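You operate a simulated robot arm through the tools that you are given. There is no shell and no other tool. Be economical: measure what you need, move in short steps, check, and stop when the job is done.

The job below is to be done with a simulated robot arm. You get a single attempt, and the scene is never put back.

## Task
Put things in order on the long white table top. At the end: the grey brush head stands where the green pad stood; the green pad stands on top of the red soap bar; the cream pale fibre bundle stands on top of the blue block; the beige pan brush is on the brown rivets carton; whatever was shut is shut again. Leave all else as you found it, and nothing knocked over.

The check looks at the end state, three seconds after you hand in, the way a careful person would. Anything else that was tipped, shoved, dropped, spilled or broken makes it a failure.

## Robot
A 6-joint arm with a two-finger parallel gripper, fixed in place. Base frame: the origin is at the foot of the arm, x ahead of it, y to its left, z up; the work surface is at about z = 780. Lengths are in mm, angles in degrees, forces in N, time in s.
With the tool pointing down near the work surface it reaches from about 240 to 640 mm from the base axis. Its first joint turns from -66.0 to 66.0 degrees. Payload 2.7 kg.
The tool frame sits at the grasp point between the pads (the TCP): z along the fingers, y along the line on which they close. The tips reach 23 mm beyond it. Largest opening 94 mm; finger width 38, thickness 10; the body of the gripper, 54 by 96 mm, starts 39 mm behind the TCP.
Orientation is that of the tool frame in the base frame, as a unit quaternion [x, y, z, w]. With the fingers straight down and closing along the base's y, the tool's x points along the base's -x, its y along +y and its z along -z.

## Interface
- The arm moves only by the tool jog_arm. Its argument "steps" is a list that holds one entry, the list of rows, each a list of 7 numbers: the shift along the base's x, y, z in mm, then the turn, a rotation vector about the base's x, y, z in degrees, then the finger opening in mm, from 0 to 94. In form: [[[dx, dy, dz, wx, wy, wz, grip], ...]]. A call has 1 to 8 rows; each row is the pose to reach, as a shift and turn from the pose commanded when the call began. A row lasts 0.2 s, in which the tool goes at most 50 mm and 8.6 degrees; a call with a longer step from one row to the next is refused whole, and so is a gripper value outside its range. Where a pose cannot be reached the arm comes as near as it can. A force on the tool above 40 N (or 10 N above the force at the start of the call, whichever is more), or a blocked arm, ends the call early, and 0.2 s more pass. The fingers move at their own pace (about 45 mm/s each) and stop on an object; they squeeze with about 43 N. The grip force told is the motor's: it shows also when the fingers shut on nothing. Time passes only in rows, and 0.2 s behind the last, so rows that repeat a pose let the fingers close. It gives the time, the measured TCP pose, the force on the tool (base axes), the opening and the grip force at its end, in the units of the frame above (readings bear some noise).
- Cameras (640 x 400 px; columns grow to the right, rows downward): "scene" is fixed at [80.2, -448.5, 1385.8]; the picture's right is [0.67, -0.74, 0.00], its down [-0.55, -0.50, -0.66] and it looks along [0.49, 0.45, -0.75] (base axes); focal length 359 px, centre (320, 200). "wrist" rides on the gripper at [-39, 0, -44] in the tool frame; the picture's right is [0.00, -1.00, 0.00], its down [0.97, 0.00, -0.24] and it looks along [0.24, 0.00, 0.97] (tool axes); focal length 218 px, centre (320, 200).
- grab_frame(camera): a new picture of that camera. It takes no simulated time.
- probe_pixels(camera, pixels): for up to 12 pixels [column, row] of the newest picture of that camera ("zoom" is the newest enlarged one), the place [x, y, z] in the base frame of the surface seen there, good to about 2 mm. It takes no simulated time.
- inspect(camera, box): a new picture of the part [left, top, right, bottom] of that camera's present view, enlarged. It takes no simulated time.
- hand_in(): hands the job in; it is judged then, once.

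Keep the steps short. Do not move on a guess: measure, check each grasp and each placing, and mend mistakes. In all there are 80 turns and 38 pictures (those below and enlarged ones count). Leave the gripper open and the arm clear of the work at the hand-in unless told otherwise, and finish with a single line.

The tools are called as name(argument=value, ...) on one line, values as JSON. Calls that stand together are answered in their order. jog_arm: Moves the arm, as the interface text tells. Its arguments: {"type":"object","properties":{"steps":{"type":"array"}},"required":["steps"]} The other tools are called the same way: grab_frame (camera) takes a picture; probe_pixels (camera, pixels) gives the place of the surface under pixels of a picture; inspect (camera, box) takes an enlarged picture of a part of a camera's view; hand_in () hands the job in.

At the start:

```text
clock: 0.0
tcp_pos: [315.0, -87.4, 1076.3]
tool_rot: [0.0, 1.0, 0.001, -0.001]
force: [-0.1, -0.5, -0.2]
width: 94.2
finger_force: 0.0
```

scene: 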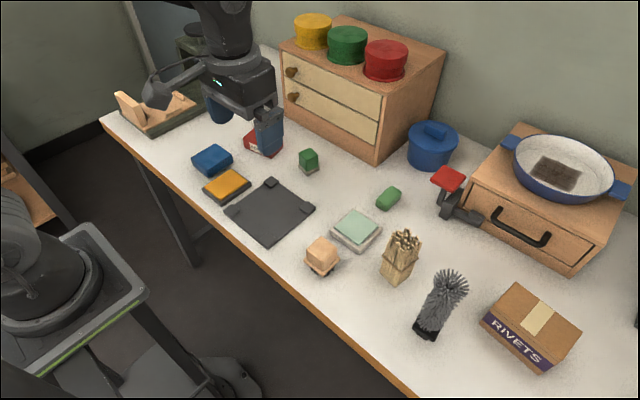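
wrist: 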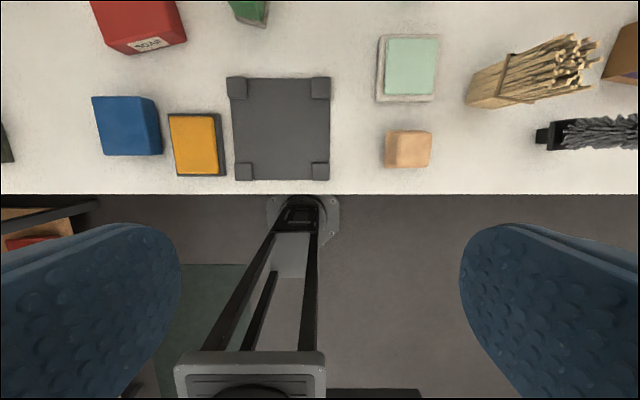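

I'll start by enlarging the middle of the table and the right-hand side to identify the objects.

inspect(camera="scene", box=[280, 130, 480, 255])

inspect(camera="scene", box=[290, 200, 594, 390])

inspect(camera="scene", box=[160, 90, 352, 210])

```text
3.20 times, centred on (380, 192) of scene
```

zoom: 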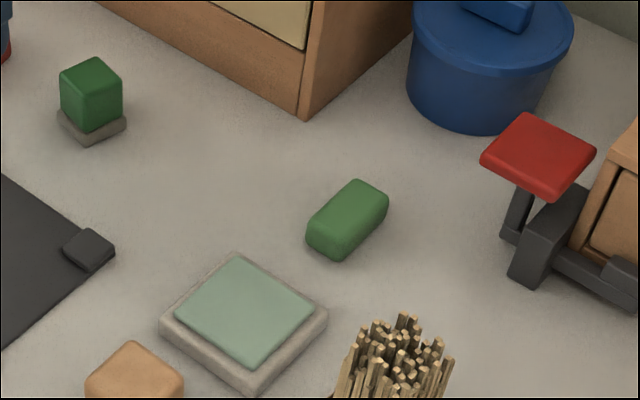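

```text
2.11 times, centred on (442, 295) of scene
```

zoom: 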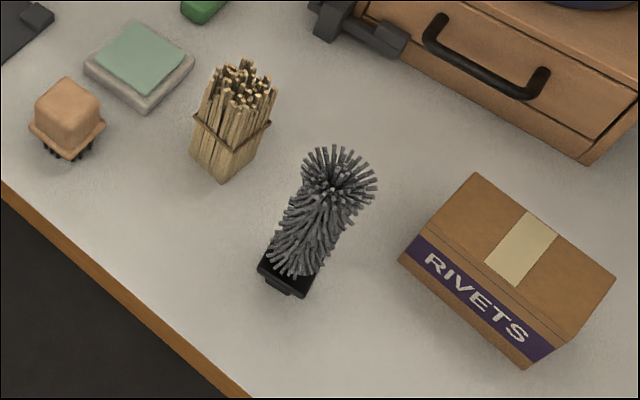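

```text
3.33 times, centred on (256, 150) of scene
```

zoom: 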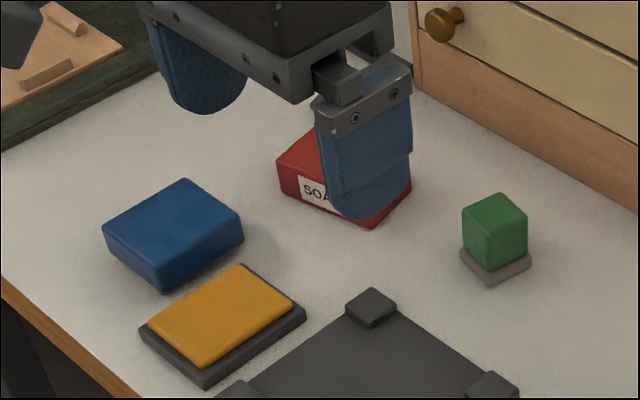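

The beige cube with bristles is the pan brush, and the mint slab on a pale base looks like the pad. I'll measure the objects in the scene picture next.

probe_pixels(camera="scene", pixels=[[356, 228], [331, 231], [355, 211], [382, 229], [356, 250], [388, 198], [308, 156], [309, 171], [264, 155], [211, 158], [228, 184], [320, 248]])

probe_pixels(camera="scene", pixels=[[404, 238], [396, 284], [383, 273], [413, 268], [447, 285], [425, 337], [413, 325], [436, 339], [531, 317], [516, 286], [579, 332], [482, 322]])

probe_pixels(camera="wrist", pixels=[[98, 10], [180, 4], [187, 40], [112, 54], [93, 98], [152, 98], [160, 154], [106, 154], [388, 130], [431, 134], [429, 166], [385, 164]])

probe_pixels(camera="wrist", pixels=[[378, 36], [438, 36], [376, 100], [435, 101], [387, 40], [435, 41], [410, 70], [250, 10], [174, 118], [224, 172], [538, 139], [468, 100]])

```text
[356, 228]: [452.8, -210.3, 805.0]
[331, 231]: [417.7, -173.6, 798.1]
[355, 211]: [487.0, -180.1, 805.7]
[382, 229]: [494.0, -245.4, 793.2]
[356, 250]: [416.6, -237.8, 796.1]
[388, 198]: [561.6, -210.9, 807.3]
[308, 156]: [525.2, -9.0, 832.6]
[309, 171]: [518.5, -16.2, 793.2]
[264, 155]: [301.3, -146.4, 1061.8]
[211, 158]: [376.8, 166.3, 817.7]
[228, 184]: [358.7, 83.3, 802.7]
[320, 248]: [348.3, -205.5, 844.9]
```

```text
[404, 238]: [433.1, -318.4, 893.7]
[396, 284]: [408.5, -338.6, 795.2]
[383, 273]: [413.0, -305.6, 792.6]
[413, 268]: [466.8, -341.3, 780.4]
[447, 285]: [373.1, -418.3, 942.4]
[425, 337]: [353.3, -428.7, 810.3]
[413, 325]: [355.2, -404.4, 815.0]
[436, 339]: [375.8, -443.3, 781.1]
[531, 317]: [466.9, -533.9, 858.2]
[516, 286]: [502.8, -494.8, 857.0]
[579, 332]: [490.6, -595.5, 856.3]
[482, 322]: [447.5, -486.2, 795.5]
```

```text
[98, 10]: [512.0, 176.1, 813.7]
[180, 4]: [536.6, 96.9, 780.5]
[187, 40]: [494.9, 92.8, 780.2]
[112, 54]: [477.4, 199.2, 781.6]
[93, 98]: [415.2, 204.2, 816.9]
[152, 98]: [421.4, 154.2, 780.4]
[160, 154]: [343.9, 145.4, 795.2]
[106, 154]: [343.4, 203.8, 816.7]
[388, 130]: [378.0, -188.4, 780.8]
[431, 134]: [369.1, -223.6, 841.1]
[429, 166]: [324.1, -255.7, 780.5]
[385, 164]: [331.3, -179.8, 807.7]
```

```text
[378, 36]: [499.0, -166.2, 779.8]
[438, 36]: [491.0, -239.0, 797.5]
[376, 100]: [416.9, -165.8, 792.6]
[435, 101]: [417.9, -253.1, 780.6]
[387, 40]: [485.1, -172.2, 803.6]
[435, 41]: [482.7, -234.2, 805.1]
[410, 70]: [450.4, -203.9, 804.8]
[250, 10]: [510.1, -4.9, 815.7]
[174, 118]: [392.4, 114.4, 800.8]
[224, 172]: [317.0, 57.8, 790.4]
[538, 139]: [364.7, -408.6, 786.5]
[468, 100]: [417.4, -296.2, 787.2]
```

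The mint pad measures about 80 x 75 x 25 mm, centred near (456, -205). To see the soap and block, I'll move the arm at its present height to about (445, 60).

jog_arm(steps=[[[33, 37, 0, 0, 0, 0, 94], [66, 74, 0, 0, 0, 0, 94], [99, 111, 0, 0, 0, 0, 94], [130, 147, 0, 0, 0, 0, 94], [130, 147, 0, 0, 0, 0, 94]]])

grab_frame(camera="wrist")

grab_frame(camera="scene")

```text
clock: 1.2
tcp_pos: [447.5, 61.4, 1074.8]
tool_rot: [0.0, 1.0, 0.0, 0.0]
force: [-0.1, -0.3, -0.1]
width: 94.2
finger_force: 0.1
```

```text
32 pictures are left
```

wrist: 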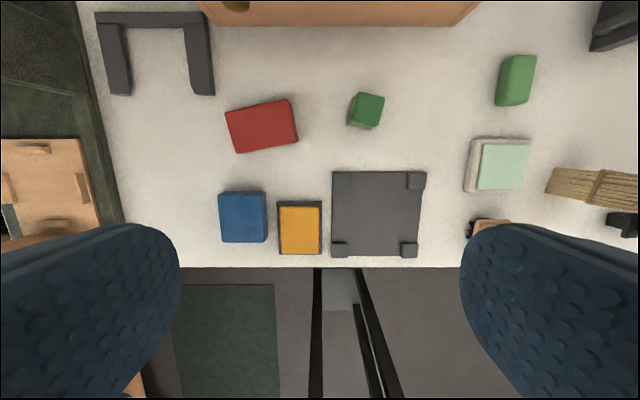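

```text
31 pictures are left
```

scene: 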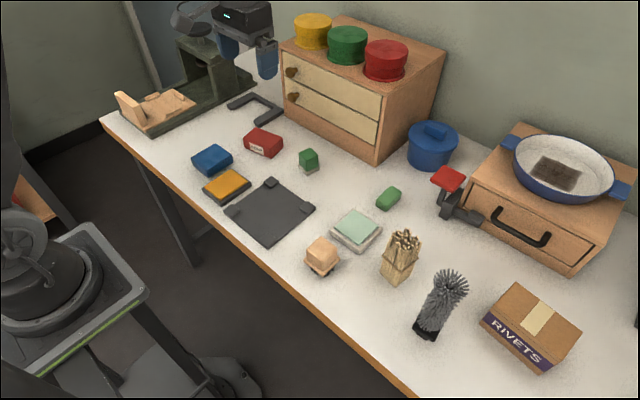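

Both the soap and the blue block are now in view, so I'll probe their corners, along with the green cube and lozenge.

probe_pixels(camera="wrist", pixels=[[229, 112], [288, 101], [296, 141], [239, 151], [262, 128], [222, 195], [263, 195], [263, 239], [224, 239], [244, 217], [368, 108], [515, 80]])

inspect(camera="wrist", box=[320, 30, 560, 180])

inspect(camera="scene", box=[170, 110, 330, 210])

```text
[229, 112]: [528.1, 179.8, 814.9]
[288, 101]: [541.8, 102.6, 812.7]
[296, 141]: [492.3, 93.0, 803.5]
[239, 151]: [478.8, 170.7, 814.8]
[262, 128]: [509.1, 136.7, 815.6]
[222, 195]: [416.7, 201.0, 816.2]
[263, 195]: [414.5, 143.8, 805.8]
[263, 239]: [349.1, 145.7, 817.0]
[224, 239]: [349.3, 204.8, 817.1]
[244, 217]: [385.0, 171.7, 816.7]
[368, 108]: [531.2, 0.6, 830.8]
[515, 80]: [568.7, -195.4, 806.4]
```

```text
2.67 times, centred on (440, 105) of wrist
```

zoom: 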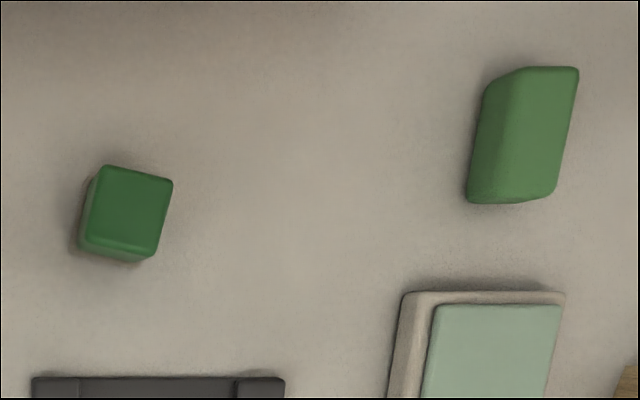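

```text
4.00 times, centred on (250, 160) of scene
```

zoom: 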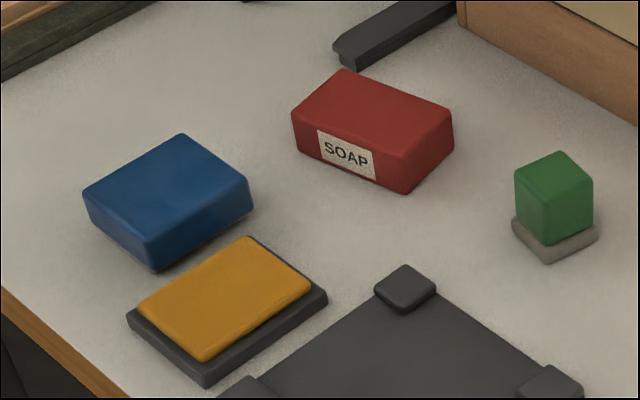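

The soap top is at z 815, centred near (510, 137), and the blue block top is at z 817, centred near (383, 173). The yellow slab is a pad of the same kind as the mint one, so the mint one is the green pad. I'll move above it and check from there.

jog_arm(steps=[[[2, -45, 0, 0, 0, 0, 94], [4, -90, 0, 0, 0, 0, 94], [6, -135, 0, 0, 0, 0, 94], [8, -180, 0, 0, 0, 0, 94], [9, -225, -20, 0, 0, 0, 94], [9, -265, -50, 0, 0, 0, 94], [9, -265, -95, 0, 0, 0, 94], [9, -265, -95, 0, 0, 0, 94]]])

grab_frame(camera="wrist")

```text
clock: 3.0
tcp_pos: [454.6, -204.9, 979.0]
tool_rot: [-0.001, 1.0, 0.001, 0.0]
force: [-0.2, 0.8, 0.8]
width: 94.0
finger_force: 0.0
```

```text
28 pictures are left
```

wrist: 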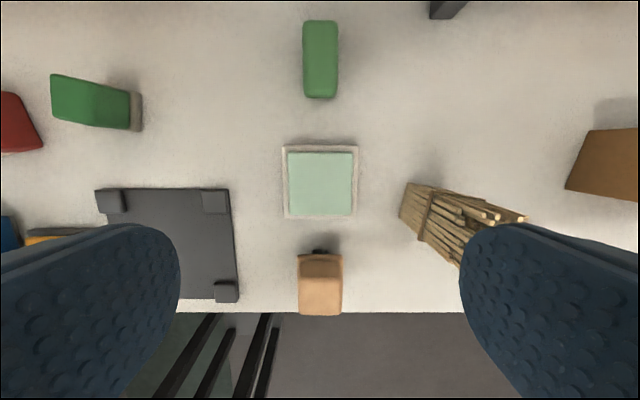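

Pad edges show at about columns 282–358 and rows 145–219. I'll probe the corners.

probe_pixels(camera="wrist", pixels=[[284, 147], [357, 147], [283, 217], [356, 217], [284, 180], [356, 180], [320, 147], [320, 217], [320, 185], [299, 258], [341, 258], [320, 290]])

```text
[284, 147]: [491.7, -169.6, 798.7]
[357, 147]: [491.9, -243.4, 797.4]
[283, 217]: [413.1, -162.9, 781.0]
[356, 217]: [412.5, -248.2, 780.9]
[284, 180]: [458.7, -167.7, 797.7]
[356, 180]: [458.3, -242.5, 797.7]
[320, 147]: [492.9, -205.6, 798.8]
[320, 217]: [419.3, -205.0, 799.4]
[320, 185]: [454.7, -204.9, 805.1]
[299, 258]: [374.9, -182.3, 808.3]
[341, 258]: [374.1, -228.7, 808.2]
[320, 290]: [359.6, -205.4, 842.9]
```

The pad is centred at (455, -205.2), about 76 mm square, with its base top at z 798. I'm directly above it, so I'll descend to TCP z of about 806.

jog_arm(steps=[[[0, 0, -45, 0, 0, 0, 94], [0, 0, -90, 0, 0, 0, 94], [0, 0, -130, 0, 0, 0, 94], [0, 0, -155, 0, 0, 0, 94], [0, 0, -173, 0, 0, 0, 94], [0, 0, -173, 0, 0, 0, 94]]])

```text
clock: 4.4
tcp_pos: [454.6, -204.2, 807.4]
tool_rot: [-0.001, 1.0, -0.001, 0.0]
force: [-0.6, -0.4, -0.1]
width: 93.7
finger_force: 0.1
```

Reached without contact. I'll close the fingers gently in place.

jog_arm(steps=[[[0, 0, -1, 0, 0, 0, 84], [0, 0, -1, 0, 0, 0, 76], [0, 0, -1, 0, 0, 0, 70], [0, 0, -1, 0, 0, 0, 70], [0, 0, -1, 0, 0, 0, 70]]])

```text
clock: 5.6
tcp_pos: [454.8, -204.4, 806.2]
tool_rot: [0.0, 1.0, 0.0, 0.0]
force: [-1.6, -1.5, 1.3]
width: 79.8
finger_force: 44.9
```

It's gripped at width 79.8. I'll lift 100 mm.

jog_arm(steps=[[[0, 0, 15, 0, 0, 0, 70], [0, 0, 50, 0, 0, 0, 70], [0, 0, 99, 0, 0, 0, 70], [0, 0, 99, 0, 0, 0, 70]]])

grab_frame(camera="scene")

```text
clock: 5.9
tcp_pos: [455.4, -203.9, 805.9]
tool_rot: [0.0, 1.0, 0.001, 0.001]
force: [8.7, -5.2, -8.6]
width: 80.2
finger_force: 44.4
stopped in row 1: the force on the tool passed its limit (the readings are from after the stop); the commanded pose is now the measured one
```

```text
27 pictures are left
```

scene: 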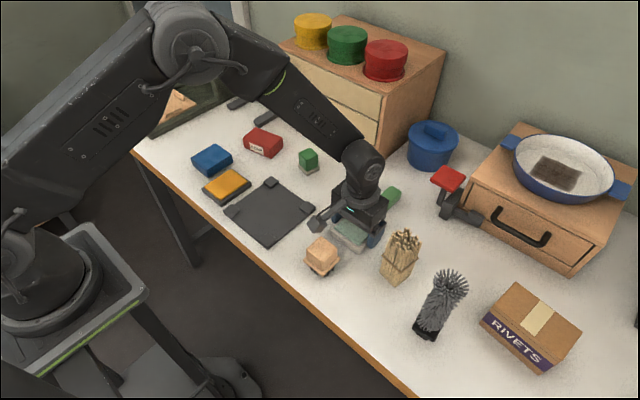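

The lift tripped the force limit and the object didn't rise, so it may be fixed or heavy. I'll try a very slow small lift, watching the force.

jog_arm(steps=[[[0, 0, 0.5, 0, 0, 0, 70], [0, 0, 1, 0, 0, 0, 70], [0, 0, 1.5, 0, 0, 0, 70], [0, 0, 2, 0, 0, 0, 70]]])

```text
clock: 6.8
tcp_pos: [454.8, -204.8, 806.9]
tool_rot: [0.0, 1.0, -0.001, 0.003]
force: [8.0, -3.2, -5.5]
width: 80.0
finger_force: 45.3
stopped in row 4: the force on the tool passed its limit (the readings are from after the stop); the commanded pose is now the measured one
```

It's fixed to the table. I'll release it, back straight up and take a close look.

jog_arm(steps=[[[0, 0, 0, 0, 0, 0, 82], [0, 0, 0, 0, 0, 0, 94], [0, 0, 0, 0, 0, 0, 94], [0, 0, 30, 0, 0, 0, 94], [0, 0, 70, 0, 0, 0, 94], [-15, 0, 110, 0, 0, 0, 94], [-15, 0, 110, 0, 0, 0, 94]]])

inspect(camera="wrist", box=[200, 60, 440, 210])

```text
clock: 8.4
tcp_pos: [439.4, -204.4, 916.8]
tool_rot: [0.0, 1.0, -0.001, 0.001]
force: [0.7, -0.1, 0.1]
width: 94.1
finger_force: 0.1
```

```text
2.67 times, centred on (320, 135) of wrist
```

zoom: 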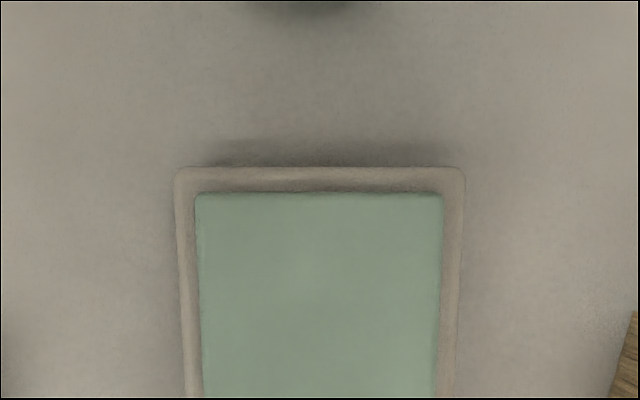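

The mint slab is concentric with a fixed base, so it's probably a built-in plate rather than a loose pad. Next I'll look closely at the other green things, starting with the lozenge at (566, -205) and then the cube at (525, -5).

jog_arm(steps=[[[15, 45, 15, 0, 0, 0, 94], [25, 90, 30, 0, 0, 0, 94], [25, 105, 30, 0, 0, 0, 94], [25, 105, 30, 0, 0, 0, 94]]])

grab_frame(camera="wrist")

inspect(camera="scene", box=[340, 170, 420, 220])

inspect(camera="scene", box=[276, 140, 340, 180])

```text
clock: 9.4
tcp_pos: [464.4, -100.0, 946.0]
tool_rot: [0.001, 1.0, -0.001, 0.002]
force: [0.2, 0.0, 0.1]
width: 93.9
finger_force: 0.0
```

```text
25 pictures are left
```

wrist: 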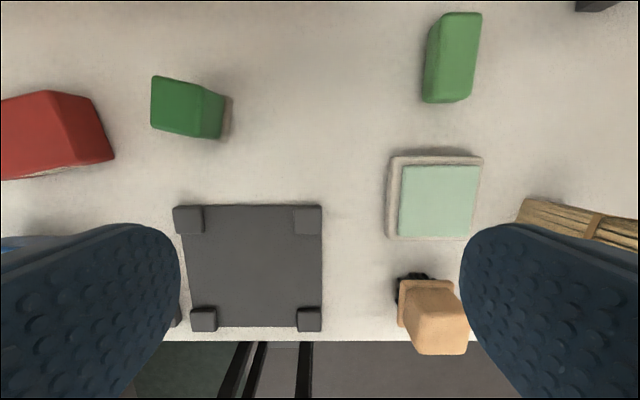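

```text
8.00 times, centred on (380, 195) of scene
```

zoom: 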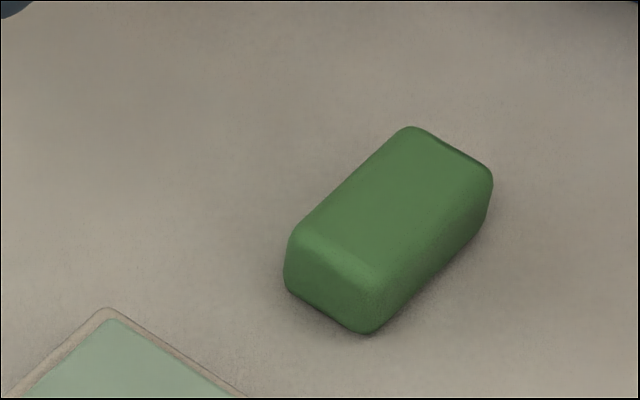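

```text
10.00 times, centred on (308, 160) of scene
```

zoom: 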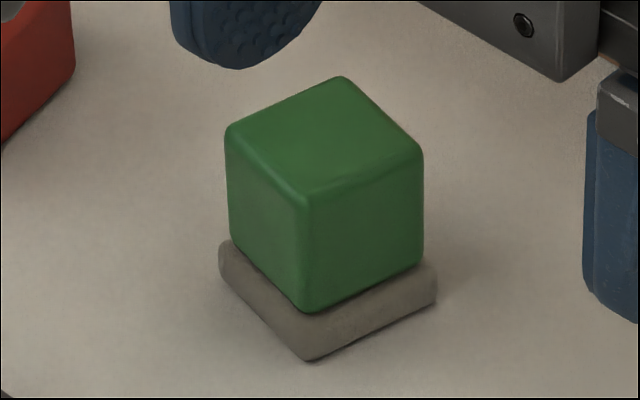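

The green cube has a soft grey pad under it and is built like the pan brush, a holder with its working face beneath. The lozenge is a plain block and the mint plate is fixed, so the cube is the loose green pad. I'll probe it.

probe_pixels(camera="wrist", pixels=[[154, 79], [201, 87], [194, 137], [153, 124], [176, 106], [213, 115], [229, 98], [222, 136], [208, 137], [226, 115]])

probe_pixels(camera="zoom", pixels=[[340, 82], [416, 150], [308, 200], [232, 130], [308, 340], [432, 295], [225, 275], [310, 300], [325, 140]])

```text
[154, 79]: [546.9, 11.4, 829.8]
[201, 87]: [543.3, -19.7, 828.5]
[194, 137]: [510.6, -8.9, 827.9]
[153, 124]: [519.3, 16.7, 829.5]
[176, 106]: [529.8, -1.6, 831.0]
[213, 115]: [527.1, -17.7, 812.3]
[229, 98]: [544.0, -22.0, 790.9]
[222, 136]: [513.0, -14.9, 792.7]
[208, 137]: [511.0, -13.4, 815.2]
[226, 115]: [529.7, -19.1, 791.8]
```

```text
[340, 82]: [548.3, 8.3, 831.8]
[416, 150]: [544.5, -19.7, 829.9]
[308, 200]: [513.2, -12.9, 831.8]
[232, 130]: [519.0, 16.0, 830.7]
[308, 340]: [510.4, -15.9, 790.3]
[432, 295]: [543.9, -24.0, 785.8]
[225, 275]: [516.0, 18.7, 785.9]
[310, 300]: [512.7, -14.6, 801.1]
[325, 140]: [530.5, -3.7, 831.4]
```

The pad's top is at z 831, its centre at (530, -2), it is about 32 mm wide and its yaw is about -12°. I'll move above it, turning -12°.

jog_arm(steps=[[[22, 33, 0, 0, 0, -6, 94], [44, 66, 0, 0, 0, -12, 70], [66, 98, 0, 0, 0, -12, 70], [66, 98, -45, 0, 0, -12, 70], [66, 98, -75, 0, 0, -12, 70], [66, 98, -75, 0, 0, -12, 70]]])

grab_frame(camera="wrist")

```text
clock: 10.8
tcp_pos: [530.1, -1.8, 869.7]
tool_rot: [0.104, 0.995, -0.001, 0.001]
force: [0.4, -0.3, 0.2]
width: 70.1
finger_force: 0.0
```

```text
22 pictures are left
```

wrist: 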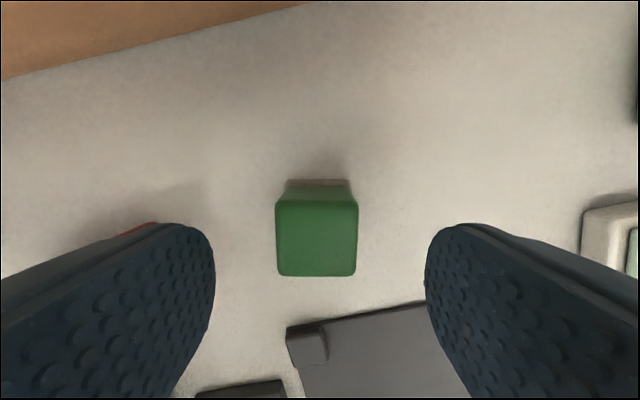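

The cube is centred between the fingers (columns 275–358) and aligned. I'll descend to z 817 and close.

jog_arm(steps=[[[0, 0, -25, 0, 0, 0, 70], [0, 0, -45, 0, 0, 0, 70], [0, 0, -52, 0, 0, 0, 70], [0, 0, -52, 0, 0, 0, 55], [0, 0, -52, 0, 0, 0, 42], [0, 0, -52, 0, 0, 0, 25], [0, 0, -52, 0, 0, 0, 25], [0, 0, -52, 0, 0, 0, 25]]])

jog_arm(steps=[[[0, 0, 1, 0, 0, 0, 25], [0, 0, 4, 0, 0, 0, 25], [0, 0, 15, 0, 0, 0, 25], [0, 0, 50, 0, 0, 0, 25], [0, 0, 90, 0, 0, 0, 25], [0, 0, 90, 0, 0, 0, 25]]])

```text
clock: 12.6
tcp_pos: [530.5, -1.8, 819.4]
tool_rot: [0.104, 0.995, 0.0, 0.001]
force: [1.3, -0.5, -0.5]
width: 35.1
finger_force: 43.3
```

```text
clock: 14.0
tcp_pos: [530.2, -2.0, 911.4]
tool_rot: [0.104, 0.995, -0.002, 0.002]
force: [0.3, 0.5, -0.5]
width: 25.2
finger_force: 0.2
```

The opening fell to 25 with no grip force, so the object slipped out or stayed behind. I'll look.

grab_frame(camera="wrist")

inspect(camera="scene", box=[260, 120, 356, 180])

```text
21 pictures are left
```

wrist: 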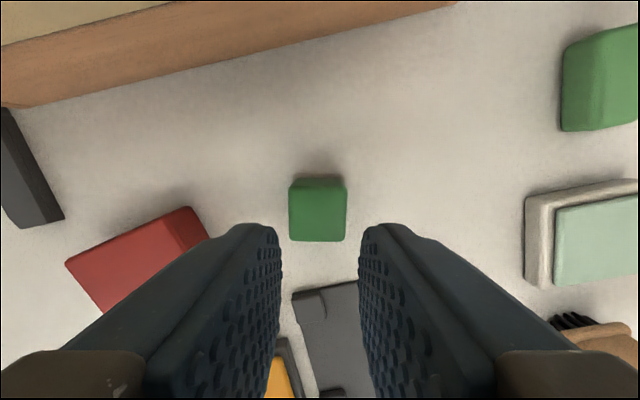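

```text
6.67 times, centred on (308, 150) of scene
```

zoom: 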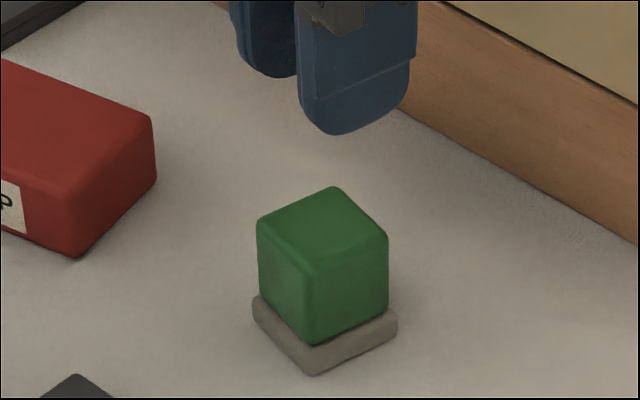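

It still stands there. I'll probe to see whether it moved before regrasping.

probe_pixels(camera="zoom", pixels=[[334, 190], [384, 238], [314, 270], [262, 222], [314, 355], [394, 325], [256, 305], [324, 228]])

probe_pixels(camera="wrist", pixels=[[291, 189], [345, 189], [292, 239], [344, 239], [318, 215], [300, 180], [340, 180]])

```text
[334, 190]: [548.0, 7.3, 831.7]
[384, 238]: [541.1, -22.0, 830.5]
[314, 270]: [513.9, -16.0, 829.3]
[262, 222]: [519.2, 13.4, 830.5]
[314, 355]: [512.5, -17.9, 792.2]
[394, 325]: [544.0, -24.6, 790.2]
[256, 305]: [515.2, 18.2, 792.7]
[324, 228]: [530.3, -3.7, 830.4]
```

```text
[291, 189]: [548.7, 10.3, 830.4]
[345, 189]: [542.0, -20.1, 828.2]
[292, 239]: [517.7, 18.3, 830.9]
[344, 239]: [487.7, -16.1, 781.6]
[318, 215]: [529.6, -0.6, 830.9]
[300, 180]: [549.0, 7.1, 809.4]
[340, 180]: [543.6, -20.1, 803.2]
```

It hasn't moved. I'll regrasp lower, including the grey base (TCP z 805), and lift slowly while reading the force.

jog_arm(steps=[[[0, 0, 0, 0, 0, 0, 45], [0, 0, 0, 0, 0, 0, 65], [0, 0, 0, 0, 0, 0, 65], [0, 0, -45, 0, 0, 0, 65], [0, 0, -80, 0, 0, 0, 65], [0, 0, -100, 0, 0, 0, 65], [0, 0, -106, 0, 0, 0, 65], [0, 0, -106, 0, 0, 0, 65]]])

jog_arm(steps=[[[0, 0, 0, 0, 0, 0, 50], [0, 0, 0, 0, 0, 0, 40], [0, 0, 0, 0, 0, 0, 25], [0, 0, 0, 0, 0, 0, 25], [0, 0, 0, 0, 0, 0, 25]]])

jog_arm(steps=[[[0, 0, 0.5, 0, 0, 0, 25], [0, 0, 1, 0, 0, 0, 25], [0, 0, 2, 0, 0, 0, 25], [0, 0, 3, 0, 0, 0, 25], [0, 0, 5, 0, 0, 0, 25]]])

```text
clock: 15.8
tcp_pos: [529.7, -0.4, 803.5]
tool_rot: [0.104, 0.995, -0.001, 0.001]
force: [-0.8, 0.0, -0.2]
width: 64.9
finger_force: 0.1
```

```text
clock: 17.0
tcp_pos: [530.5, -1.6, 804.0]
tool_rot: [0.105, 0.995, -0.001, 0.002]
force: [0.4, -0.1, 0.7]
width: 38.5
finger_force: 42.9
```

```text
clock: 18.2
tcp_pos: [529.5, -1.0, 809.3]
tool_rot: [0.105, 0.995, -0.001, 0.001]
force: [-0.3, -0.1, -0.5]
width: 38.8
finger_force: 42.3
```

This time it rises with the fingers (width 38.8, no resisting force). I'll lift it further and check.

jog_arm(steps=[[[0, 0, 8, 0, 0, 0, 25], [0, 0, 20, 0, 0, 0, 25], [0, 0, 38, 0, 0, 0, 25], [0, 0, 58, 0, 0, 0, 25], [0, 0, 72, 0, 0, 0, 25], [0, 0, 76, 0, 0, 0, 25], [0, 0, 76, 0, 0, 0, 25]]])

inspect(camera="scene", box=[212, 90, 372, 190])

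```text
clock: 19.8
tcp_pos: [529.8, -1.5, 884.4]
tool_rot: [0.105, 0.995, -0.001, 0.002]
force: [-0.8, 0.2, -1.1]
width: 38.8
finger_force: 42.6
```

```text
4.00 times, centred on (292, 140) of scene
```

zoom: 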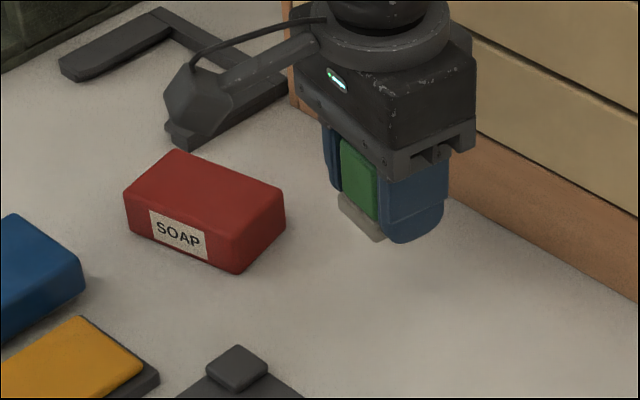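

It's held well. I'll carry it over the soap centre (510, 137), turning 22° to line up with the soap, and stay at height.

jog_arm(steps=[[[-3, 20, 10, 0, 0, 4, 25], [-8, 50, 10, 0, 0, 10, 25], [-13, 85, 10, 0, 0, 16, 25], [-18, 118, 10, 0, 0, 22, 25], [-20, 138, 10, 0, 0, 22, 25], [-20, 138, 10, 0, 0, 22, 25]]])

grab_frame(camera="wrist")

```text
clock: 21.2
tcp_pos: [510.2, 137.1, 895.4]
tool_rot: [-0.088, 0.996, -0.001, 0.002]
force: [-0.5, -0.2, -1.0]
width: 38.6
finger_force: 43.3
```

```text
18 pictures are left
```

wrist: 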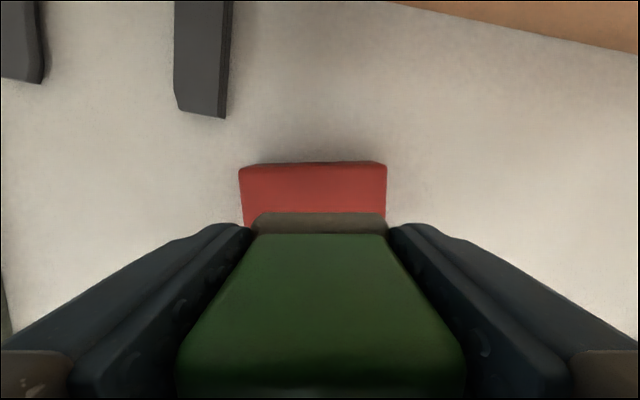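

It's lined up with the soap. I'll lower it slowly to about z 840, where the pad's underside meets the soap top.

jog_arm(steps=[[[0, 0, -20, 0, 0, 0, 25], [0, 0, -40, 0, 0, 0, 25], [0, 0, -48, 0, 0, 0, 25], [0, 0, -52, 0, 0, 0, 25], [0, 0, -54, 0, 0, 0, 25], [0, 0, -55, 0, 0, 0, 25], [0, 0, -55.5, 0, 0, 0, 25]]])

```text
clock: 22.8
tcp_pos: [509.6, 137.4, 839.1]
tool_rot: [-0.087, 0.996, -0.001, 0.002]
force: [0.0, 0.2, -0.8]
width: 38.7
finger_force: 42.8
```

No contact yet. I'll go down another 1 mm in small steps.

jog_arm(steps=[[[0, 0, -0.5, 0, 0, 0, 25], [0, 0, -1, 0, 0, 0, 25], [0, 0, -1.3, 0, 0, 0, 25]]])

inspect(camera="scene", box=[212, 100, 308, 160])

```text
clock: 23.6
tcp_pos: [509.3, 135.4, 837.6]
tool_rot: [-0.087, 0.996, -0.001, 0.003]
force: [0.3, 0.3, -0.4]
width: 38.6
finger_force: 42.9
```

```text
6.67 times, centred on (260, 130) of scene
```

zoom: 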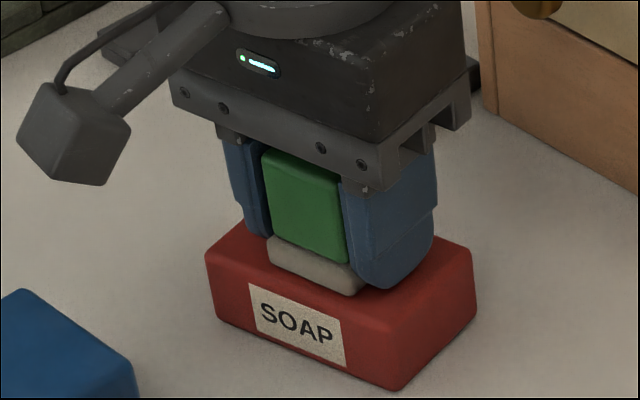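

The pad sits on or within about 1 mm of the soap. I'll open the fingers slowly and then rise straight up.

jog_arm(steps=[[[0, 0, 0, 0, 0, 0, 44], [0, 0, 0, 0, 0, 0, 54], [0, 0, 0, 0, 0, 0, 62], [0, 0, 0, 0, 0, 0, 62], [0, 0, 20, 0, 0, 0, 62], [0, 0, 60, 0, 0, 0, 62], [0, 0, 100, 0, 0, 0, 62], [0, 0, 140, 0, 0, 0, 62]]])

inspect(camera="scene", box=[212, 100, 308, 160])

```text
clock: 25.4
tcp_pos: [510.1, 135.5, 980.6]
tool_rot: [-0.087, 0.996, -0.001, 0.002]
force: [-0.6, -0.8, 0.2]
width: 61.8
finger_force: 0.2
```

```text
6.67 times, centred on (260, 130) of scene
```

zoom: 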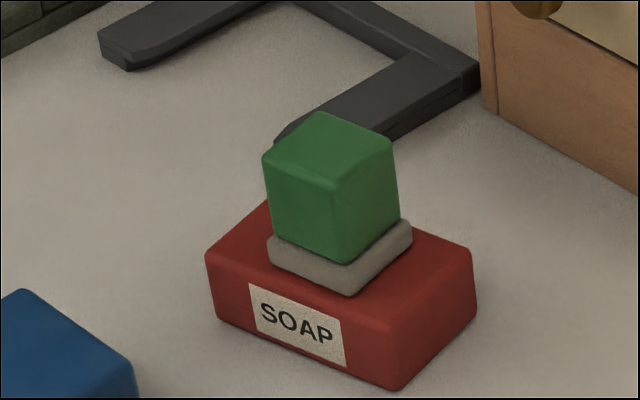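

The green pad stands squarely on the soap. Next is the grey brush near (365, -425), so I'll go up and swing over towards it in two calls.

jog_arm(steps=[[[-12, -40, 25, 0, 0, -5, 80], [-24, -85, 50, 0, 0, -10, 94], [-36, -130, 70, 0, 0, -10, 94], [-48, -175, 95, 0, 0, -10, 94], [-60, -220, 95, 0, 0, -10, 94], [-72, -265, 95, 0, 0, -10, 94], [-84, -310, 95, 0, 0, -10, 94], [-96, -350, 95, 0, 0, -10, 94]]])

jog_arm(steps=[[[-10, -45, 0, 0, 0, 0, 94], [-20, -90, 0, 0, 0, 0, 94], [-30, -135, 0, 0, 0, 0, 94], [-40, -180, 0, 0, 0, 0, 94], [-45, -205, 0, 0, 0, 0, 94], [-45, -205, 0, 0, 0, 0, 94]]])

grab_frame(camera="wrist")

```text
refused: row 2 steps farther than a row can; nothing moved
```

```text
clock: 26.8
tcp_pos: [465.0, -67.9, 977.5]
tool_rot: [-0.088, 0.996, -0.001, 0.002]
force: [0.2, 0.6, 0.5]
width: 94.0
finger_force: 0.1
```

```text
15 pictures are left
```

wrist: 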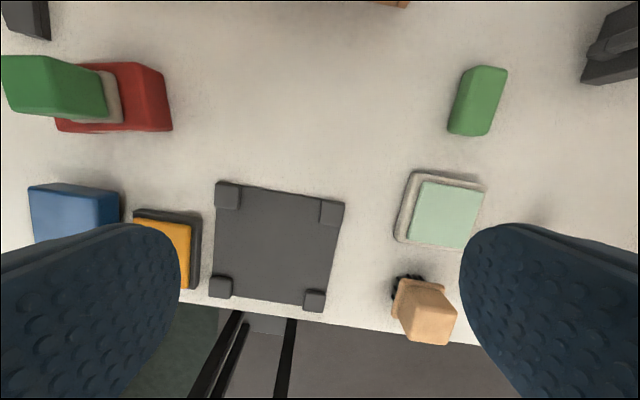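

The first call was refused for too long a step, while the second ran safely at z 977. I'll continue with shorter steps, rising to z 1070 towards the brush.

jog_arm(steps=[[[0, -10, 45, 0, 0, -5, 94], [-5, -35, 85, 0, 0, -10, 94], [-17, -78, 95, 0, 0, -10, 94], [-29, -121, 95, 0, 0, -10, 94], [-41, -164, 95, 0, 0, -10, 94], [-53, -207, 95, 0, 0, -10, 94], [-65, -250, 95, 0, 0, -10, 94], [-75, -290, 95, 0, 0, -10, 94]]])

grab_frame(camera="wrist")

```text
clock: 28.6
tcp_pos: [390.5, -359.5, 1073.8]
tool_rot: [0.0, 1.0, 0.0, 0.002]
force: [-0.1, -0.1, -0.9]
width: 94.1
finger_force: 0.1
```

```text
14 pictures are left
```

wrist: 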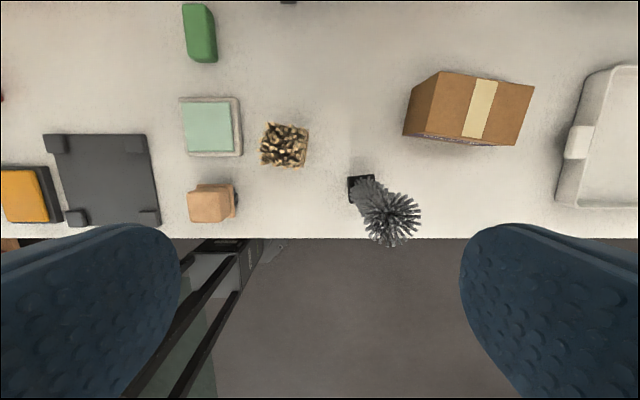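

Everything in this area is visible here. I'll probe the brush, bundle, carton and pan brush from this picture.

probe_pixels(camera="wrist", pixels=[[389, 214], [361, 217], [418, 214], [389, 190], [388, 240], [350, 178], [350, 202], [371, 178], [362, 177], [372, 195], [375, 206], [365, 187]])

probe_pixels(camera="wrist", pixels=[[262, 125], [307, 128], [306, 166], [262, 163], [285, 146], [440, 73], [532, 87], [514, 144], [424, 130], [478, 108], [406, 128], [436, 75]])

inspect(camera="wrist", box=[240, 110, 440, 250])

```text
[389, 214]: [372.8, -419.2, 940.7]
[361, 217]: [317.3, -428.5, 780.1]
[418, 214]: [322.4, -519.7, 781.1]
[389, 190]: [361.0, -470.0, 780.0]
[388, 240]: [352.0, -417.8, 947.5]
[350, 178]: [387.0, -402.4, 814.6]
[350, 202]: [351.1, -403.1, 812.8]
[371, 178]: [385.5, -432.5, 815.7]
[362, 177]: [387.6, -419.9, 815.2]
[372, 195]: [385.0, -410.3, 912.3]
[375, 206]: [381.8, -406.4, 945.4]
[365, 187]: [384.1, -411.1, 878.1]
```

```text
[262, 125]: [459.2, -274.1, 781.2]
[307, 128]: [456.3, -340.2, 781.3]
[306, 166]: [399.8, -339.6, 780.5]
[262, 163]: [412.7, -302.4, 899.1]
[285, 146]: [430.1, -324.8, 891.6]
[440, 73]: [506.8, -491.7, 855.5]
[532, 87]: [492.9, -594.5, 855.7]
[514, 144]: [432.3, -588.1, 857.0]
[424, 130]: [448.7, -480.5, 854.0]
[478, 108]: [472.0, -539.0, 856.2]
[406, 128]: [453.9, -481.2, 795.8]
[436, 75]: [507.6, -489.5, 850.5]
```

```text
2.86 times, centred on (340, 180) of wrist
```

zoom: 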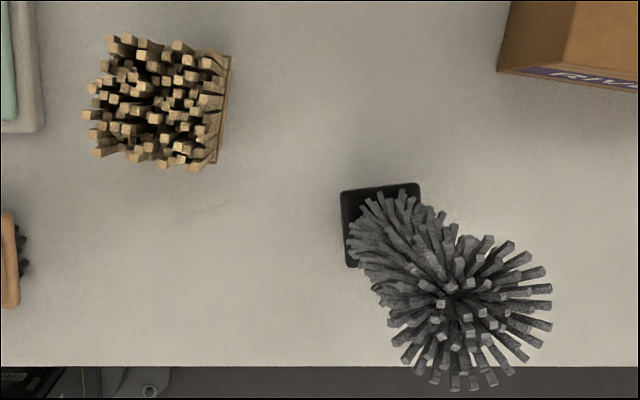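

The brush base is about 36 mm square, centred at (369, -419.5). The bristle column is centred at about (371, -419) with its top at z 947. I'll grip the column from above at TCP z 912, moving over it first and then down.

jog_arm(steps=[[[-10, -30, 0, 0, 0, 0, 94], [-20, -60, 0, 0, 0, 0, 94], [-20, -60, -45, 0, 0, 0, 94], [-20, -60, -90, 0, 0, 0, 94], [-20, -60, -100, 0, 0, 0, 94], [-20, -60, -100, 0, 0, 0, 94]]])

grab_frame(camera="wrist")

```text
clock: 30.0
tcp_pos: [372.2, -419.3, 973.0]
tool_rot: [0.001, 1.0, -0.001, 0.001]
force: [0.3, 0.0, 0.2]
width: 93.9
finger_force: 0.0
```

```text
12 pictures are left
```

wrist: 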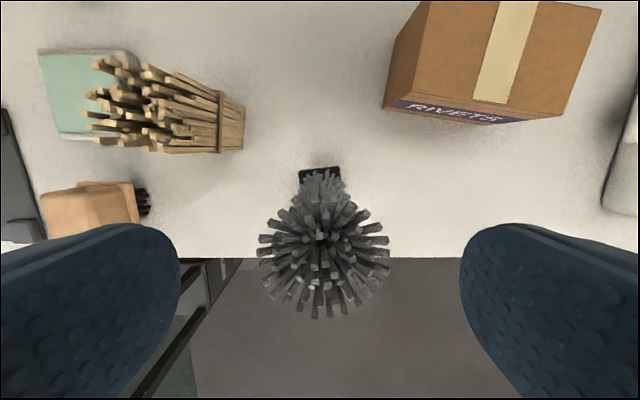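

The brush is centred between the fingers (column 322). I'll descend 61 mm and close gently.

jog_arm(steps=[[[-1, 0, -30, 0, 0, 0, 94], [-1, 0, -50, 0, 0, 0, 94], [-1, 0, -61, 0, 0, 0, 94], [-1, 0, -61, 0, 0, 0, 80], [-1, 0, -61, 0, 0, 0, 65], [-1, 0, -61, 0, 0, 0, 50], [-1, 0, -61, 0, 0, 0, 35], [-1, 0, -61, 0, 0, 0, 20]]])

jog_arm(steps=[[[0, 0, 0, 0, 0, 0, 12], [0, 0, 0, 0, 0, 0, 12], [0, 0, 0, 0, 0, 0, 12]]])

jog_arm(steps=[[[0, 0, 0.5, 0, 0, 0, 12], [0, 0, 2, 0, 0, 0, 12], [0, 0, 4, 0, 0, 0, 12], [0, 0, 6, 0, 0, 0, 12]]])

```text
clock: 31.8
tcp_pos: [371.1, -418.4, 915.3]
tool_rot: [0.0, 1.0, -0.003, 0.004]
force: [-0.4, 0.0, 31.4]
width: 35.0
finger_force: 38.0
```

```text
clock: 32.6
tcp_pos: [372.4, -419.6, 915.3]
tool_rot: [0.0, 1.0, -0.004, 0.003]
force: [-0.2, 1.4, 33.2]
width: 34.8
finger_force: 42.8
```

```text
clock: 33.6
tcp_pos: [368.3, -418.4, 917.0]
tool_rot: [0.0, 1.0, 0.001, 0.0]
force: [1.7, -1.4, 5.8]
width: 34.7
finger_force: 43.1
```

The gripper body was resting on the brush top, so the brush bottom is about 135 mm below the TCP. The grip holds at width 34.7. I'll lift 40 mm slowly and check.

jog_arm(steps=[[[0, 0, 3, 0, 0, 0, 12], [0, 0, 7, 0, 0, 0, 12], [0, 0, 14, 0, 0, 0, 12], [0, 0, 24, 0, 0, 0, 12], [0, 0, 38, 0, 0, 0, 12], [0, 0, 38, 0, 0, 0, 12]]])

inspect(camera="scene", box=[340, 200, 564, 340])

```text
clock: 35.0
tcp_pos: [368.9, -417.7, 957.4]
tool_rot: [0.0, 1.0, -0.001, 0.001]
force: [-0.3, 0.0, -0.2]
width: 34.4
finger_force: 43.5
```

```text
2.86 times, centred on (452, 270) of scene
```

zoom: 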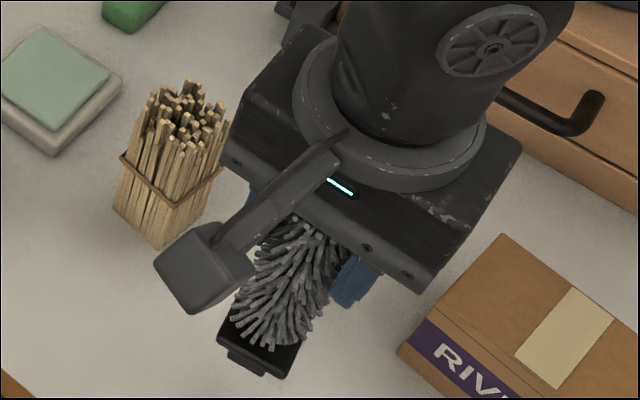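

I'll probe the black base to see whether it has left the table.

probe_pixels(camera="zoom", pixels=[[222, 335], [278, 374], [250, 360], [262, 366], [232, 352], [228, 325], [284, 356]])

```text
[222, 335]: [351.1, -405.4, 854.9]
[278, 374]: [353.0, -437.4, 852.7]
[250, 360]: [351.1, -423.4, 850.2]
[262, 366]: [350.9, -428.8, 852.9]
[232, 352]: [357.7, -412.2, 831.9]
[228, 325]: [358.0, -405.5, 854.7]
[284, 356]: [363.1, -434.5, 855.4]
```

The brush is off the table (base top at 855, was 815), so its bottom is about 137 mm below the TCP. I'll raise it well above the bundle before travelling.

jog_arm(steps=[[[0, 0, 15, 0, 0, 0, 12], [0, 0, 45, 0, 0, 0, 12], [0, 0, 80, 0, 0, 0, 12], [0, 0, 110, 0, 0, 0, 12], [6, 15, 118, 0, 0, 0, 12], [18, 45, 118, 0, 0, 0, 12], [32, 83, 118, 0, 0, 0, 12], [46, 121, 118, 0, 0, 0, 12]]])

jog_arm(steps=[[[14, 36, 0, 0, 0, 0, 12], [28, 72, 0, 0, 0, 0, 12], [42, 108, 0, 0, 0, 0, 12], [56, 144, 0, 0, 0, 0, 12], [70, 180, 0, 0, 0, 0, 12], [84, 216, 0, 0, 0, 0, 12], [98, 252, -15, 0, 0, 0, 12], [105, 270, -30, 0, 0, 0, 12]]])

```text
clock: 36.8
tcp_pos: [416.4, -298.5, 1075.4]
tool_rot: [0.0, 1.0, -0.001, 0.001]
force: [-0.1, -0.2, -0.8]
width: 34.5
finger_force: 43.3
```

```text
clock: 38.6
tcp_pos: [520.9, -27.0, 1043.5]
tool_rot: [0.0, 1.0, -0.001, 0.002]
force: [-0.4, 0.4, -0.5]
width: 34.6
finger_force: 43.0
```

It's still gripped. I'll move to (530, -1) and lower to about z 935, then check.

jog_arm(steps=[[[5, 14, -15, 0, 0, 0, 12], [9, 26, -35, 0, 0, 0, 12], [9, 26, -65, 0, 0, 0, 12], [9, 26, -90, 0, 0, 0, 12], [9, 26, -108, 0, 0, 0, 12], [9, 26, -108, 0, 0, 0, 12]]])

inspect(camera="scene", box=[244, 100, 372, 180])

```text
clock: 40.0
tcp_pos: [528.7, -0.9, 935.1]
tool_rot: [0.0, 1.0, -0.001, 0.002]
force: [0.1, 0.3, -0.4]
width: 34.5
finger_force: 42.9
```

```text
5.00 times, centred on (308, 140) of scene
```

zoom: 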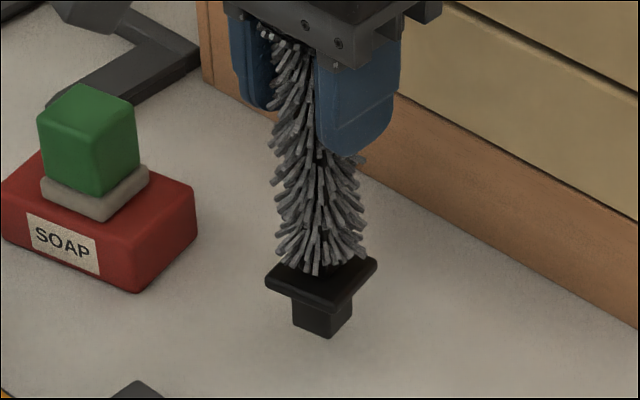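

The brush has a narrower foot under its base. I'll probe the corners to correct the position.

probe_pixels(camera="zoom", pixels=[[267, 283], [330, 308], [375, 265], [327, 335], [294, 322], [350, 312], [328, 318], [310, 328]])

```text
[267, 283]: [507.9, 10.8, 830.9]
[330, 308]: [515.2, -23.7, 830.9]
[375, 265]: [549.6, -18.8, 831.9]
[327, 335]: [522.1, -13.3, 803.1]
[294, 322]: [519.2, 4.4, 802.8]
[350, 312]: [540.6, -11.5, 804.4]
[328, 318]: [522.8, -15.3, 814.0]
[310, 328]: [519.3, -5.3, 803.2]
```

The base centre is (529, -4) against the target (530, -2.3). I'll shift (+1, +1.5) and lower slowly to just above contact.

jog_arm(steps=[[[1, 1.5, -8, 0, 0, 0, 12], [1, 1.5, -13, 0, 0, 0, 12], [1, 1.5, -15, 0, 0, 0, 12], [1, 1.5, -16, 0, 0, 0, 12], [1, 1.5, -16.5, 0, 0, 0, 12]]])

jog_arm(steps=[[[0, 0, -0.5, 0, 0, 0, 12], [0, 0, -1, 0, 0, 0, 12], [0, 0, -1, 0, 0, 0, 12]]])

```text
clock: 41.2
tcp_pos: [529.5, 0.5, 918.8]
tool_rot: [0.0, 1.0, -0.001, 0.001]
force: [-0.2, -0.2, -0.4]
width: 34.7
finger_force: 43.5
```

```text
clock: 42.0
tcp_pos: [531.5, -0.5, 918.4]
tool_rot: [0.0, 1.0, -0.001, 0.002]
force: [-0.1, -0.5, -0.9]
width: 34.5
finger_force: 43.1
```

No contact yet, so I'll go lower in 0.7 mm steps.

jog_arm(steps=[[[0, 0, -0.7, 0, 0, 0, 12], [0, 0, -1.4, 0, 0, 0, 12], [0, 0, -1.4, 0, 0, 0, 12]]])

jog_arm(steps=[[[0, 0, -0.7, 0, 0, 0, 12], [0, 0, -1.2, 0, 0, 0, 12], [0, 0, -1.2, 0, 0, 0, 12]]])

```text
clock: 42.8
tcp_pos: [529.5, 1.1, 917.8]
tool_rot: [0.001, 1.0, -0.001, 0.002]
force: [-2.4, 0.2, 9.3]
width: 34.6
finger_force: 42.9
```

```text
clock: 43.6
tcp_pos: [532.4, 0.0, 917.4]
tool_rot: [0.001, 1.0, -0.002, 0.004]
force: [-3.3, -0.4, 23.4]
width: 34.6
finger_force: 42.7
```

It has touched the table (23 N). I'll ease back 1 mm, open slowly and rise straight up.

jog_arm(steps=[[[0, 0, 1.2, 0, 0, 0, 12], [0, 0, 1.2, 0, 0, 0, 40], [0, 0, 1.2, 0, 0, 0, 55], [0, 0, 1.2, 0, 0, 0, 75], [0, 0, 1.2, 0, 0, 0, 94], [0, 0, 1.2, 0, 0, 0, 94], [0, 0, 1.2, 0, 0, 0, 94]]])

jog_arm(steps=[[[0, 0, 5, 0, 0, 0, 94], [0, 0, 20, 0, 0, 0, 94], [0, 0, 50, 0, 0, 0, 94], [0, 0, 95, 0, 0, 0, 94], [0, 0, 135, 0, 0, 0, 94], [0, 0, 150, 0, 0, 0, 94]]])

grab_frame(camera="scene")

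```text
clock: 45.2
tcp_pos: [529.9, -0.2, 917.5]
tool_rot: [0.0, 1.0, -0.001, 0.001]
force: [0.6, -1.1, 2.8]
width: 93.9
finger_force: 0.1
```

```text
clock: 46.6
tcp_pos: [529.8, -0.0, 1067.6]
tool_rot: [0.0, 1.0, -0.001, 0.002]
force: [0.3, 0.0, -0.3]
width: 94.2
finger_force: 0.0
```

```text
9 pictures are left
```

scene: 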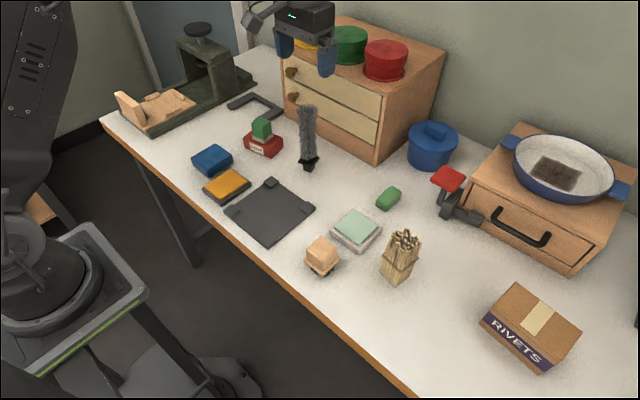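

The brush stands upright in the pad's old place and nothing else moved. Next is the fibre bundle, so I'll move above it at about (434, -320).

jog_arm(steps=[[[-13, -43, 0, 0, 0, 0, 94], [-26, -86, 0, 0, 0, 0, 94], [-39, -129, 0, 0, 0, 0, 94], [-52, -172, 0, 0, 0, 0, 94], [-65, -215, 0, 0, 0, 0, 94], [-78, -258, 0, 0, 0, 0, 94], [-90, -300, -10, 0, 0, 0, 94], [-96, -320, -50, 0, 0, 0, 94]]])

jog_arm(steps=[[[0, 0, -40, 0, 0, 0, 94], [0, 0, -60, 0, 0, 0, 94], [0, 0, -60, 0, 0, 0, 94]]])

grab_frame(camera="wrist")

```text
clock: 48.4
tcp_pos: [433.8, -320.8, 1016.9]
tool_rot: [-0.001, 1.0, -0.001, 0.001]
force: [-0.1, -0.1, -0.2]
width: 94.0
finger_force: 0.2
```

```text
clock: 49.2
tcp_pos: [434.7, -320.6, 957.7]
tool_rot: [0.0, 1.0, -0.001, 0.002]
force: [0.8, 1.0, 0.1]
width: 93.9
finger_force: 0.1
```

```text
8 pictures are left
```

wrist: 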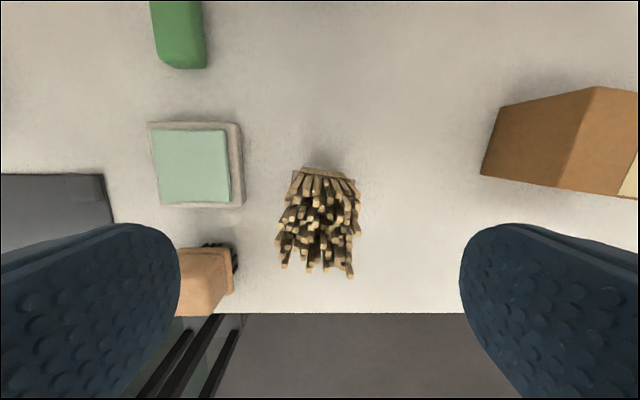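

It's centred near column 320. I'll probe the bundle's band and top for centre and yaw, and the carton's top corners.

probe_pixels(camera="wrist", pixels=[[303, 169], [348, 172], [296, 178], [358, 182], [325, 171], [285, 265], [350, 275], [318, 235], [278, 240], [356, 232], [320, 200]])

```text
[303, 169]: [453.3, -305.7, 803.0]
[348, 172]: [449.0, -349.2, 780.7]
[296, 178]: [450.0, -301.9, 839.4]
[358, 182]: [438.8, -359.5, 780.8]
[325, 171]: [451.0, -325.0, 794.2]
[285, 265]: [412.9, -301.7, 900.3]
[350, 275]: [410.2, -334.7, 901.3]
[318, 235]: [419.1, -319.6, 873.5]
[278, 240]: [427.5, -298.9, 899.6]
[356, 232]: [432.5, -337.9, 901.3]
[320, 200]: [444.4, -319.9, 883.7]
```

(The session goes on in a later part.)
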